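You operate a simulated robot arm through the tools that you are given. There is no shell and no other tool. Be economical: measure what you need, move in short steps, check, and stop when the job is done.

Carry out the task below with a simulated robot arm. There is one attempt and no reset: what you move stays moved.

## Task
Set the length stop to 40 cm.
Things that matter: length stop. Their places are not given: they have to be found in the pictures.

Only the result counts: the job must be done as asked and must still hold three seconds after the hand-in. Knocking over, shifting, dropping, spilling or breaking anything else fails it.

## Robot
A 6-joint arm with a two-finger parallel gripper, fixed in place. Base frame: the origin is at the foot of the arm, x ahead of it, y to its left, z up. Units: m, rad, N and s.
Its first joint turns from -1.152 to 1.152 rad. Payload 1.57 kg.
Tool frame: the origin (TCP) lies between the finger pads and is the grasp point; the fingertips stand 0.03 m ahead of it; z points along the fingers, y is the line along which they close. The gripper opens to 0.08 m. The fingers are 0.017 m wide and 0.012 m thick; the gripper's body (0.04 by 0.082 m) begins 0.08 m behind the TCP.
Orientation is that of the tool frame in the base frame, as a unit quaternion [x, y, z, w]. With the fingers straight down and closing along the base's y, the tool's x points along the base's -x, its y along +y and its z along -z.

## Interface
- The arm moves only by the tool step_arm. Its argument "plan" is a list of rows, each an object (a shift or turn left out is 0, a gripper value left out holds the last) with "dp": the shift along the base's x, y, z in m, a list of three; "rot": the turn, a rotation vector about the base's x, y, z in rad, a list of three. In form: [{"dp": [x, y, z], "rot": [rx, ry, rz]}, ...]. A call has 1 to 10 rows; each row is the pose to reach, as a shift and turn from the pose commanded when the call began. "claw" is the gripper command, from -1 (shut) to 1 (fully open), values between in proportion, set as the call begins (left out, the last holds). Rows are played at 5 a second. More than 0.05 m and 0.15 rad between two rows, or a gripper value outside its range, and nothing of the call is played. A pose out of reach is approached as far as the arm can. The call stops where the force on the tool passes 40 N (or 10 N more than at its start, if that is more) or the arm is blocked; 0.2 s more then pass. Each finger travels about 0.153 m/s and halts on what it meets, pressing with about 38 N; the grip force reading is that of the motor and also rises with nothing between the fingers. The clock runs only during rows and for 0.2 s after the last one: add rows that repeat a pose to give the fingers time. It gives the time, the measured TCP pose, the force on the tool (base axes), the opening and the grip force at its end, in the units of the frame above (readings bear some noise).
- Cameras (640 x 400 px; columns grow to the right, rows downward): "scene" is fixed at [0.06, -0.3308, 0.4352]; the picture's right is [0.75, -0.66, 0.00], its down [-0.30, -0.35, -0.89] and it looks along [0.58, 0.67, -0.46] (base axes); focal length 357 px, centre (320, 200). "wrist" rides on the gripper at [-0.032, 0, -0.078] in the tool frame; the picture's right is [0.00, -1.00, 0.00], its down [0.97, 0.00, -0.24] and it looks along [0.24, 0.00, 0.97] (tool axes); focal length 218 px, centre (320, 200).
- get_image(camera): a new picture of that camera. It takes no simulated time.
- point_at(camera, pixels): for up to 12 pixels [column, row] of the newest picture of that camera ("zoom" is the newest enlarged one), the place [x, y, z] in the base frame of the surface seen there, good to about 0.002 m. It takes no simulated time.
- enlarge(camera, box): a new picture of the part [left, top, right, bottom] of that camera's present view, enlarged. It takes no simulated time.
- close_job(): hands the job in; it is judged then, once.

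Keep the steps short. Do not move on a guess: measure, check each grasp and each placing, and mend mistakes. In all there are 60 turns and 22 pictures (those below and enlarged ones count). Leave the gripper open and the arm clear of the work at the hand-in unless told otherwise, and finish with a single line.

The tools are called as name(argument=value, ...) on one line, values as JSON. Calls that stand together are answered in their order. step_arm: Moves the arm, as the interface text tells. Its arguments: {"type":"object","properties":{"plan":{"type":"array"},"claw":{"type":"number"}},"required":["plan"]} The other tools are called the same way: get_image (camera) takes a picture; point_at (camera, pixels) gives the place of the surface under pixels of a picture; enlarge (camera, box) takes an enlarged picture of a part of a camera's view; close_job () hands the job in.

At the start:

```text
clock: 0.0
tcp_pos: [0.2284, 0.0096, 0.2841]
ee_rot: [0.001, 1.0, 0.001, -0.001]
wrist_force: [0.9, -0.4, 0.2]
gripper_width: 0.08
grasp_force: 0.0
```

scene: 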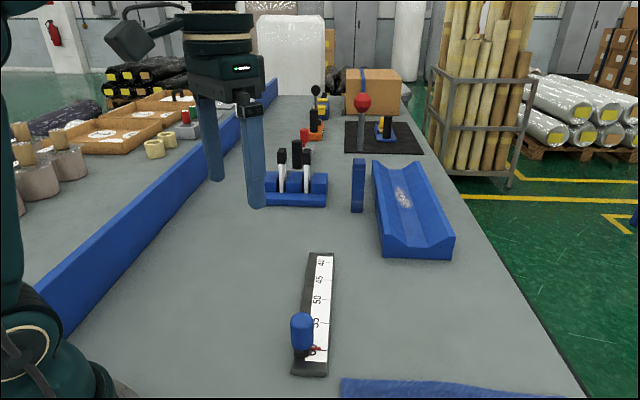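
wrist: 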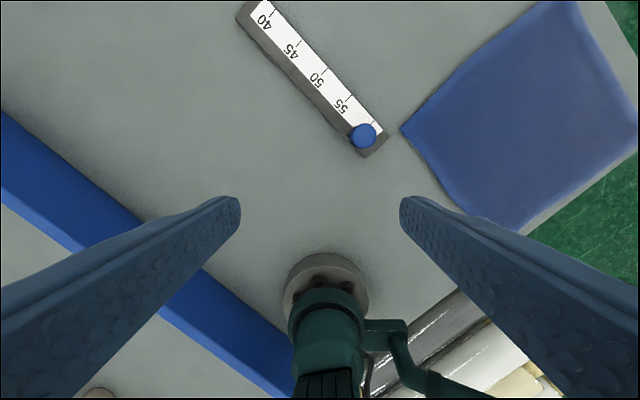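

I see the length stop's scale (40–55+) with a blue knob near scene pixel (302,330). I'll enlarge both views to read the scale and pointer.

enlarge(camera="scene", box=[260, 240, 370, 390])

enlarge(camera="wrist", box=[220, 0, 420, 160])

```text
2.67 times, centred on (315, 315) of scene
```

zoom: 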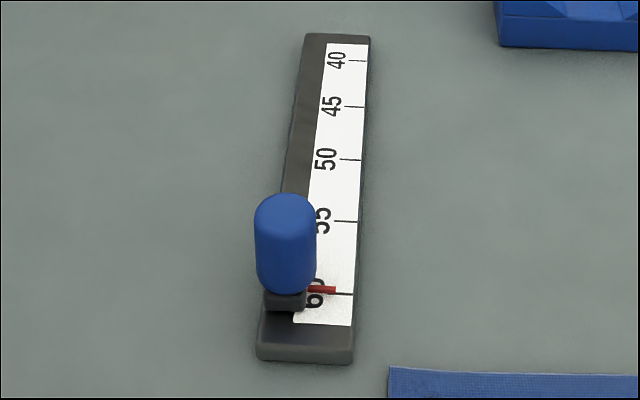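

```text
2.50 times, centred on (320, 80) of wrist
```

zoom: 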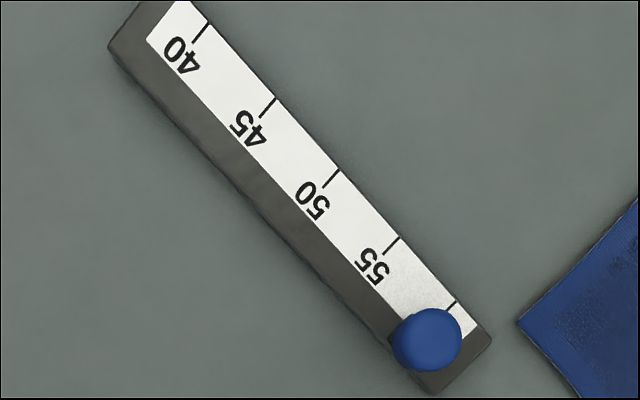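

The red pointer sits near 60 and the knob has to slide to 40. Next I'll locate the ticks and knob top in the wrist zoom, and the knob side and pointer in the scene.

point_at(camera="zoom", pixels=[[207, 25], [274, 99], [339, 171], [398, 238], [454, 302], [427, 335], [405, 325], [440, 355], [115, 48], [430, 385], [484, 340], [250, 180]])

point_at(camera="scene", pixels=[[302, 318], [302, 330], [302, 346], [302, 353], [318.5, 348.5], [324, 350], [329, 325.5], [333, 263], [313, 348.5], [320, 254]])

```text
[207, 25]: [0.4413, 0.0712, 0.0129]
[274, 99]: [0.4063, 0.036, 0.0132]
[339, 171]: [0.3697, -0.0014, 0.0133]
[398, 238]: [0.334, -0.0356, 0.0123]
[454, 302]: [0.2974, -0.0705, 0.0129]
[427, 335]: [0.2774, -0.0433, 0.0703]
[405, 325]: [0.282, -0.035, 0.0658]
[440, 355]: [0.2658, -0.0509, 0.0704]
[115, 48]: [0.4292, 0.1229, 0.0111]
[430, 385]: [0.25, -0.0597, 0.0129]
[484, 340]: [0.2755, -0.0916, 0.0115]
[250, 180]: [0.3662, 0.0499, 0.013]
```

```text
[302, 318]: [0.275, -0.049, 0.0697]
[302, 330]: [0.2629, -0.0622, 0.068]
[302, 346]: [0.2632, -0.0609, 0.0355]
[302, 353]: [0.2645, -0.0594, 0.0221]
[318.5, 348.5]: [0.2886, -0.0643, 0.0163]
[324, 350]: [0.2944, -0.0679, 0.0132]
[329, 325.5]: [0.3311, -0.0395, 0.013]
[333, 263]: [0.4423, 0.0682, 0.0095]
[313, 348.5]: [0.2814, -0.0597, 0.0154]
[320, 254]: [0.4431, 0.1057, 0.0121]
```

The scale is about 1 cm per unit, along u≈(0.71,0.70). The knob is near (0.272,-0.051) with its top at z≈0.07. Next I'll yaw 45° at height so the fingers close across the rail.

step_arm(claw=1, plan=[{"dp": [0.006, -0.01, -0.015], "rot": [0, 0, 0.131]}, {"dp": [0.012, -0.02, -0.03], "rot": [0, 0, 0.262]}, {"dp": [0.018, -0.03, -0.045], "rot": [0, 0, 0.393]}, {"dp": [0.024, -0.04, -0.06], "rot": [0, 0, 0.524]}, {"dp": [0.03, -0.05, -0.075], "rot": [0, 0, 0.655]}, {"dp": [0.036, -0.06, -0.09], "rot": [0, 0, 0.78]}, {"dp": [0.036, -0.06, -0.09], "rot": [0, 0, 0.78]}])

```text
clock: 1.6
tcp_pos: [0.2645, -0.0511, 0.1937]
ee_rot: [-0.38, 0.925, 0.0, 0.001]
wrist_force: [0.1, -0.3, -0.7]
gripper_width: 0.0801
grasp_force: 0.0
```

The yaw is reached. Now I'll tilt the tool 0.4 rad so the tips lean along the rail for the far reach, then look.

step_arm(plan=[{"rot": [0.093, -0.094, 0]}, {"rot": [0.187, -0.188, 0]}, {"rot": [0.281, -0.284, 0]}, {"rot": [0.281, -0.284, 0]}])

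get_image(camera="wrist")

```text
clock: 2.6
tcp_pos: [0.265, -0.0516, 0.1944]
ee_rot: [-0.373, 0.906, 0.075, 0.184]
wrist_force: [0.4, 0.7, -0.2]
gripper_width: 0.0798
grasp_force: 0.2
```

```text
17 pictures are left
```

wrist: 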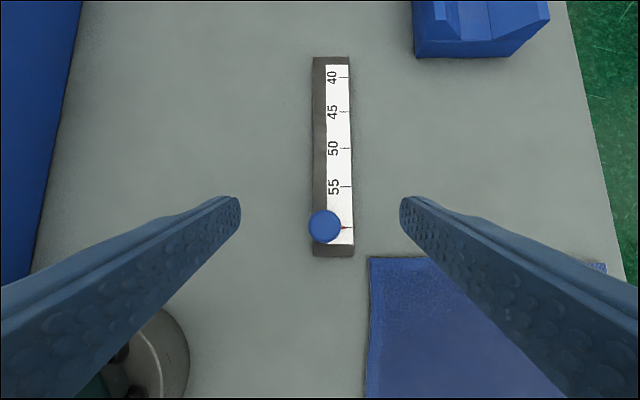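

The rail is vertical in view and the knob sits at (325,226), between the fingers. I'll measure the knob's edges and the surroundings.

point_at(camera="wrist", pixels=[[325, 226], [313, 226], [337, 226], [325, 214], [325, 239], [350, 78], [350, 227], [345, 227], [400, 150], [380, 300]])

```text
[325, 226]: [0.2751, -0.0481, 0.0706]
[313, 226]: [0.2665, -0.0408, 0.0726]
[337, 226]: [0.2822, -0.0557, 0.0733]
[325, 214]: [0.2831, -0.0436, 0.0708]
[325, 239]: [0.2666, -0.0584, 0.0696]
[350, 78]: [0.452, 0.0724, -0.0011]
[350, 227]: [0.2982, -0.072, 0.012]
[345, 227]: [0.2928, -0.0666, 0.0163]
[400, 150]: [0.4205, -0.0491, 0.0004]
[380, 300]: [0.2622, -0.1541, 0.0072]
```

The knob centre is ≈(0.2745,-0.0495), 28 mm across. I'll descend vertically with open fingers to z≈0.060.

step_arm(claw=1, plan=[{"dp": [0.009, 0.002, -0.03]}, {"dp": [0.009, 0.002, -0.06]}, {"dp": [0.009, 0.002, -0.09]}, {"dp": [0.009, 0.002, -0.115]}, {"dp": [0.009, 0.002, -0.134]}, {"dp": [0.009, 0.002, -0.134]}])

get_image(camera="wrist")

```text
clock: 4.0
tcp_pos: [0.2743, -0.0481, 0.0587]
ee_rot: [-0.372, 0.907, 0.075, 0.184]
wrist_force: [-0.9, -0.1, -1.1]
gripper_width: 0.0796
grasp_force: 0.2
```

```text
16 pictures are left
```

wrist: 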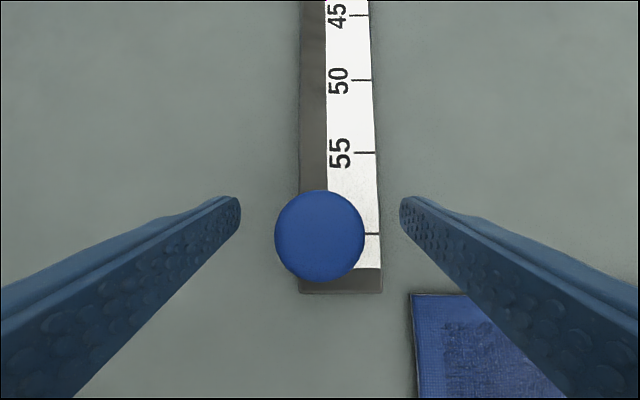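

The knob is centred between the fingers, so I'll close them.

step_arm(claw=-1, plan=[{}, {}, {}, {}])

```text
clock: 5.0
tcp_pos: [0.2743, -0.0484, 0.0595]
ee_rot: [-0.373, 0.906, 0.075, 0.184]
wrist_force: [-0.8, 2.9, -7.3]
gripper_width: 0.0317
grasp_force: 40.2
```

It's gripped at a 31.7 mm opening. I'll test with a 2 cm slide along the rail.

step_arm(plan=[{"dp": [0.0036, 0.0035, 0]}, {"dp": [0.0071, 0.007, 0]}, {"dp": [0.0107, 0.0105, 0]}, {"dp": [0.0142, 0.014, 0]}, {"dp": [0.0142, 0.014, 0]}])

enlarge(camera="scene", box=[240, 230, 400, 390])

```text
clock: 6.2
tcp_pos: [0.2887, -0.0355, 0.0591]
ee_rot: [-0.372, 0.907, 0.075, 0.184]
wrist_force: [-4.0, 1.5, -4.6]
gripper_width: 0.0315
grasp_force: 39.8
```

```text
2.50 times, centred on (320, 310) of scene
```

zoom: 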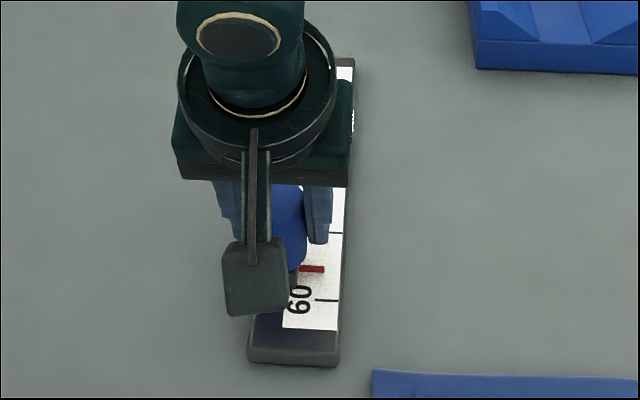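

The slide works freely with low force. The pointer reads about 57.7. I'll move another 8 cm.

step_arm(plan=[{"dp": [0.0071, 0.007, 0]}, {"dp": [0.0142, 0.014, 0]}, {"dp": [0.0214, 0.021, 0]}, {"dp": [0.0285, 0.0281, 0]}, {"dp": [0.0356, 0.0351, 0]}, {"dp": [0.0428, 0.0421, 0]}, {"dp": [0.05, 0.0491, 0]}, {"dp": [0.057, 0.0561, 0]}, {"dp": [0.057, 0.0561, 0]}])

```text
clock: 8.2
tcp_pos: [0.3443, 0.022, 0.0597]
ee_rot: [-0.372, 0.907, 0.076, 0.183]
wrist_force: [-15.0, 17.2, 0.1]
gripper_width: 0.032
grasp_force: 40.5
```

There's a sideways load of about 23 N toward (-0.7,+0.7), so the rail points slightly further left than I commanded. I'll shift about 1 mm that way and check.

step_arm(plan=[{"dp": [-0.0006, 0.0006, 0]}, {"dp": [-0.001, 0.001, 0]}, {"dp": [-0.001, 0.001, 0]}])

```text
clock: 9.0
tcp_pos: [0.344, 0.0218, 0.0585]
ee_rot: [-0.372, 0.907, 0.075, 0.183]
wrist_force: [-5.9, 6.3, -6.2]
gripper_width: 0.0317
grasp_force: 41.0
```

The load dropped to about 9 N. I'll continue 6 cm along the corrected direction (0.698,0.716).

step_arm(plan=[{"dp": [0.0065, 0.0077, 0]}, {"dp": [0.0135, 0.0148, 0]}, {"dp": [0.0205, 0.022, 0]}, {"dp": [0.0274, 0.0291, 0]}, {"dp": [0.0344, 0.0363, 0]}, {"dp": [0.0414, 0.0435, 0]}, {"dp": [0.0414, 0.0435, 0]}])

get_image(camera="wrist")

enlarge(camera="scene", box=[270, 230, 370, 330])

```text
clock: 10.5
tcp_pos: [0.3867, 0.0645, 0.059]
ee_rot: [-0.371, 0.907, 0.074, 0.185]
wrist_force: [3.6, -3.0, -0.1]
gripper_width: 0.0315
grasp_force: 40.1
stopped in row 7: the force on the tool passed its limit (the readings are from after the stop); the commanded pose is now the measured one
```

```text
14 pictures are left
```

wrist: 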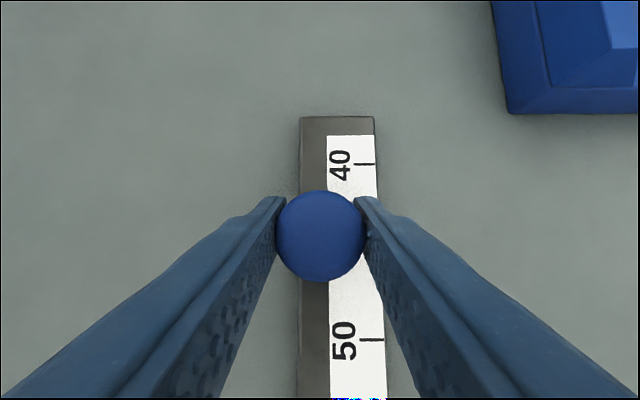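

```text
4.00 times, centred on (320, 280) of scene
```

zoom: 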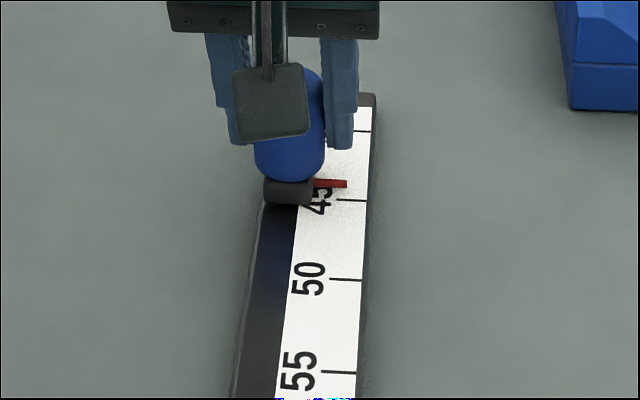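

The stop was side load from over-correcting. The measured path gives a rail direction of (0.706,0.708), and the load is now near zero. The pointer reads about 44.3, so I'll go 3.5 cm along the true direction.

step_arm(plan=[{"dp": [0.0049, 0.005, 0]}, {"dp": [0.0099, 0.0099, 0]}, {"dp": [0.0148, 0.0149, 0]}, {"dp": [0.0198, 0.0198, 0]}, {"dp": [0.0247, 0.0248, 0]}, {"dp": [0.0247, 0.0248, 0]}])

enlarge(camera="scene", box=[295, 240, 355, 300])

```text
clock: 11.9
tcp_pos: [0.412, 0.0888, 0.0598]
ee_rot: [-0.372, 0.907, 0.073, 0.185]
wrist_force: [1.6, -1.2, -1.3]
gripper_width: 0.0317
grasp_force: 39.8
```

```text
6.67 times, centred on (325, 270) of scene
```

zoom: 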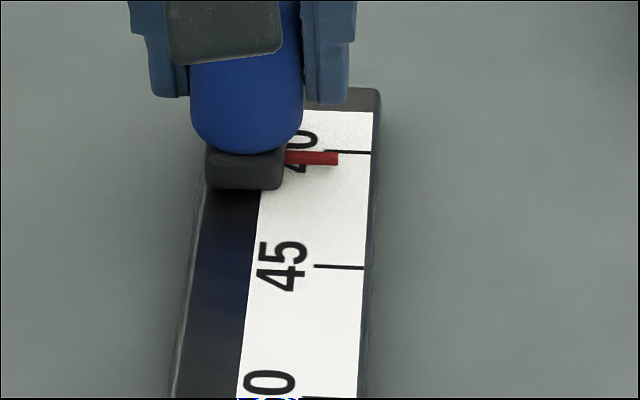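

The pointer is just short of 40. I'll measure the pointer against the 40 tick.

point_at(camera="zoom", pixels=[[300, 156], [310, 156], [320, 157], [330, 157], [345, 152], [355, 152], [365, 153], [320, 266], [340, 267], [360, 268]])

```text
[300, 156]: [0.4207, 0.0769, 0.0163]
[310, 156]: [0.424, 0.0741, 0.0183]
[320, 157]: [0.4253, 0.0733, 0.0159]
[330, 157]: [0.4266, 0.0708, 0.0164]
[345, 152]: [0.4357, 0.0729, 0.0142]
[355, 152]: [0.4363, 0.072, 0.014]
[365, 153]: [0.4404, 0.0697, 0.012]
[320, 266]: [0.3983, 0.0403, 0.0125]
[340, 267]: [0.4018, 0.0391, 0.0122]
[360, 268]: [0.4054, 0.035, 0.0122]
```

Projected along the rail, the pointer is about 6–8 mm short of 40. I'll move 6.5 mm and re-measure.

step_arm(plan=[{"dp": [0.0023, 0.0023, 0]}, {"dp": [0.0046, 0.0046, 0]}, {"dp": [0.0046, 0.0046, 0]}])

enlarge(camera="scene", box=[310, 250, 350, 275])

point_at(camera="zoom", pixels=[[200, 150], [320, 200]])

```text
clock: 12.7
tcp_pos: [0.4149, 0.0939, 0.0602]
ee_rot: [-0.372, 0.907, 0.074, 0.185]
wrist_force: [4.5, -4.9, -2.9]
gripper_width: 0.0315
grasp_force: 40.7
```

```text
16.00 times, centred on (330, 262) of scene
```

zoom: 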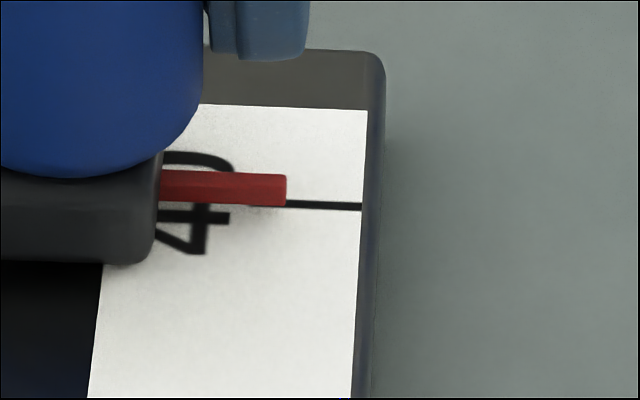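

```text
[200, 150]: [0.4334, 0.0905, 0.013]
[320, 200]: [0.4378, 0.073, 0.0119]
```

The pointer now visually coincides with the 40 tick, allowing for parallax. I'll measure several pixels on it.

point_at(camera="zoom", pixels=[[200, 174], [240, 176], [275, 177], [200, 190], [240, 191], [275, 192], [200, 201], [270, 203], [310, 205], [325, 206], [340, 207], [350, 207]])

```text
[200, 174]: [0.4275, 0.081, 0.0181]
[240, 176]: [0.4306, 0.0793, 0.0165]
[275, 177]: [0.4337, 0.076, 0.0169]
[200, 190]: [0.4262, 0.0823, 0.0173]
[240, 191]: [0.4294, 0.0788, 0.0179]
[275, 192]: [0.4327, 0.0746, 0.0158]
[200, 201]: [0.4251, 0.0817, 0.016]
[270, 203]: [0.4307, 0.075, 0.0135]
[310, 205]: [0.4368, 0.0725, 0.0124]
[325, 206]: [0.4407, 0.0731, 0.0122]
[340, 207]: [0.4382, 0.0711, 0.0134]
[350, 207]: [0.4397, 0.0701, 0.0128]
```

It appears about 1 mm short, within measuring error. I'll release, lift straight up, and read it from above.

step_arm(claw=1, plan=[{}, {}, {}, {"dp": [0, 0, 0.03]}, {"dp": [0, 0, 0.06]}, {"dp": [0, 0, 0.08]}, {"dp": [0.01, -0.01, 0.08]}, {"dp": [0.02, -0.02, 0.08]}, {"dp": [0.02, -0.02, 0.08]}])

get_image(camera="wrist")

```text
clock: 14.7
tcp_pos: [0.4354, 0.0741, 0.1387]
ee_rot: [-0.372, 0.907, 0.074, 0.184]
wrist_force: [-0.7, -0.2, 0.3]
gripper_width: 0.08
grasp_force: 0.1
```

```text
10 pictures are left
```

wrist: 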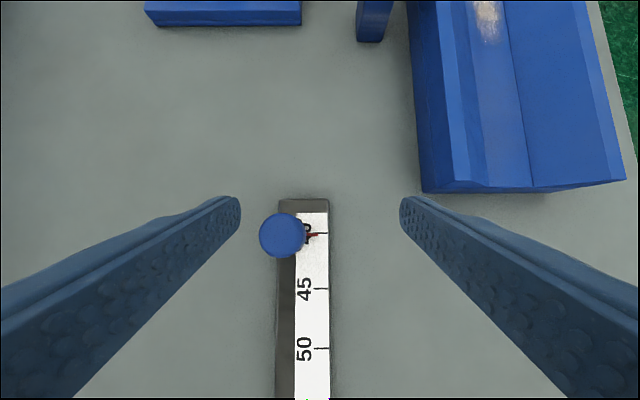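

The pointer is visible from above at (312,234). I'll enlarge it.

enlarge(camera="wrist", box=[292, 215, 340, 245])

enlarge(camera="scene", box=[310, 250, 350, 275])

```text
13.33 times, centred on (316, 230) of wrist
```

zoom: 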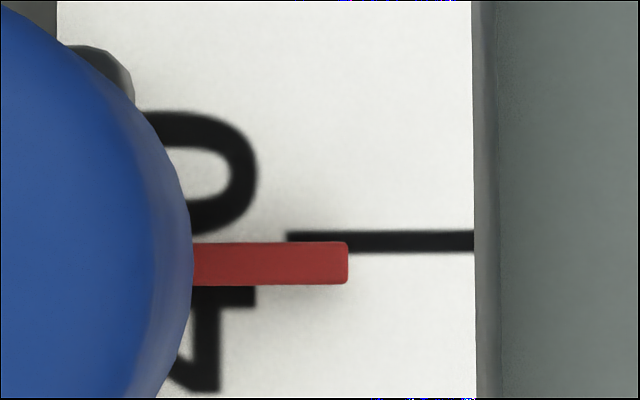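

```text
16.00 times, centred on (330, 262) of scene
```

zoom: 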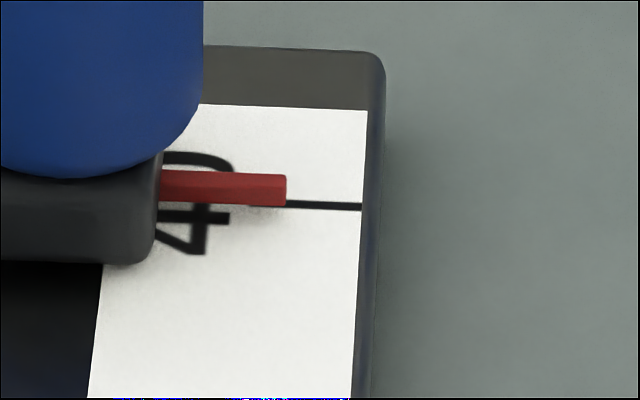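

From directly above, the pointer centre is 22 zoom px (≈1.5 mm) short of the 40 tick, a reading of about 40.15. I'll regrip and nudge it: back over the knob, down, and close.

step_arm(claw=1, plan=[{"dp": [-0.01, 0.01, 0]}, {"dp": [-0.0196, 0.0196, 0]}, {"dp": [-0.0196, 0.0196, 0]}, {"dp": [-0.0196, 0.0196, -0.025]}, {"dp": [-0.0196, 0.0196, -0.05]}, {"dp": [-0.0196, 0.0196, -0.07]}, {"dp": [-0.0196, 0.0196, -0.08]}, {"dp": [-0.0196, 0.0196, -0.08]}])

step_arm(claw=-1, plan=[{}, {}, {}, {}])

step_arm(plan=[{"dp": [0.0006, 0.0006, 0]}, {"dp": [0.0011, 0.0011, 0]}, {"dp": [0.0011, 0.0011, 0]}, {"dp": [0.0011, 0.0011, 0]}])

enlarge(camera="scene", box=[310, 250, 350, 275])

```text
clock: 16.5
tcp_pos: [0.4163, 0.093, 0.0594]
ee_rot: [-0.372, 0.907, 0.073, 0.184]
wrist_force: [-0.3, -0.1, 0.1]
gripper_width: 0.0801
grasp_force: 0.1
```

```text
clock: 17.5
tcp_pos: [0.4161, 0.0928, 0.0597]
ee_rot: [-0.371, 0.907, 0.073, 0.184]
wrist_force: [-2.2, 0.7, -0.1]
gripper_width: 0.0314
grasp_force: 40.6
```

```text
clock: 18.5
tcp_pos: [0.4173, 0.0936, 0.0592]
ee_rot: [-0.371, 0.907, 0.074, 0.184]
wrist_force: [-4.1, 2.9, -3.9]
gripper_width: 0.0313
grasp_force: 40.0
```

```text
16.00 times, centred on (330, 262) of scene
```

zoom: 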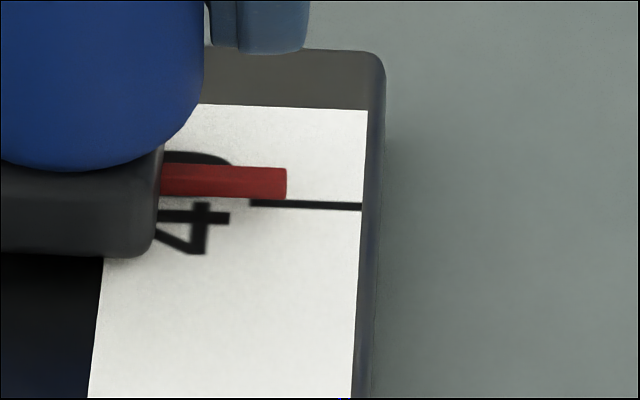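

The pointer moved about 7 zoom px (≈1.3 mm) as wanted. I'll release, lift and read it from above again.

step_arm(claw=1, plan=[{}, {}, {}, {"dp": [0, 0, 0.03]}, {"dp": [0, 0, 0.06]}, {"dp": [0, 0, 0.08]}, {"dp": [0.01, -0.01, 0.08]}, {"dp": [0.02, -0.02, 0.08]}, {"dp": [0.02, -0.02, 0.08]}])

enlarge(camera="wrist", box=[292, 215, 340, 245])

```text
clock: 20.5
tcp_pos: [0.4376, 0.0754, 0.1396]
ee_rot: [-0.371, 0.907, 0.073, 0.185]
wrist_force: [0.1, 0.5, -0.2]
gripper_width: 0.0796
grasp_force: 0.0
```

```text
13.33 times, centred on (316, 230) of wrist
```

zoom: 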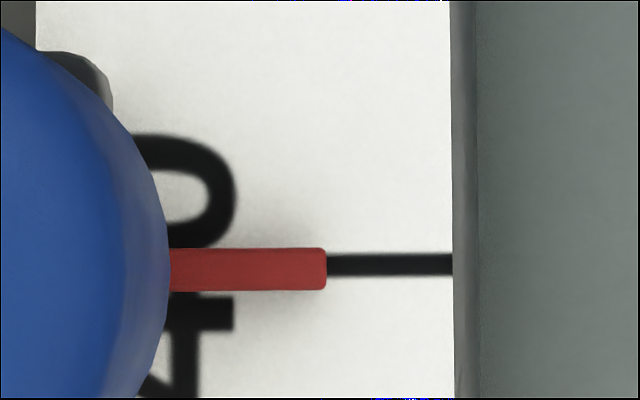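

The pointer is aligned with the 40 tick to within about 0.3 mm. I'll raise the arm clear and take a final look.

step_arm(plan=[{"dp": [-0.02, -0.01, 0.03]}, {"dp": [-0.05, -0.03, 0.06]}, {"dp": [-0.08, -0.05, 0.09]}, {"dp": [-0.11, -0.06, 0.11]}, {"dp": [-0.11, -0.06, 0.11]}])

get_image(camera="scene")

```text
clock: 21.7
tcp_pos: [0.3283, 0.0145, 0.2494]
ee_rot: [-0.371, 0.907, 0.073, 0.184]
wrist_force: [0.8, 0.1, -0.3]
gripper_width: 0.0798
grasp_force: 0.0
```

```text
5 pictures are left
```

scene: 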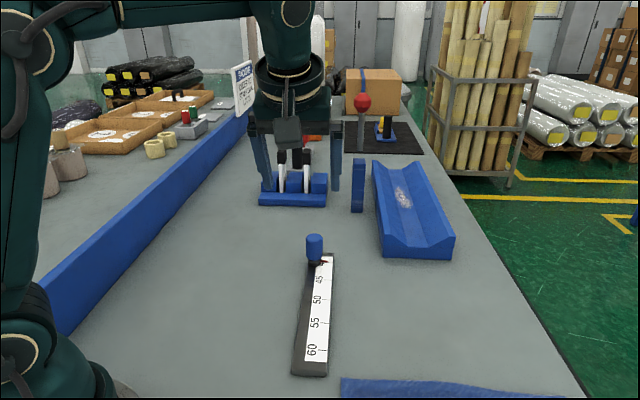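

The stop is at 40, nothing else has moved, the gripper is open and the arm is clear. I'm handing in.

close_job()

```text
The job is handed in.
```

The length stop is set to 40 cm, with its pointer within about 0.3 mm of the 40 tick when read from above; the gripper is open and the arm is clear.
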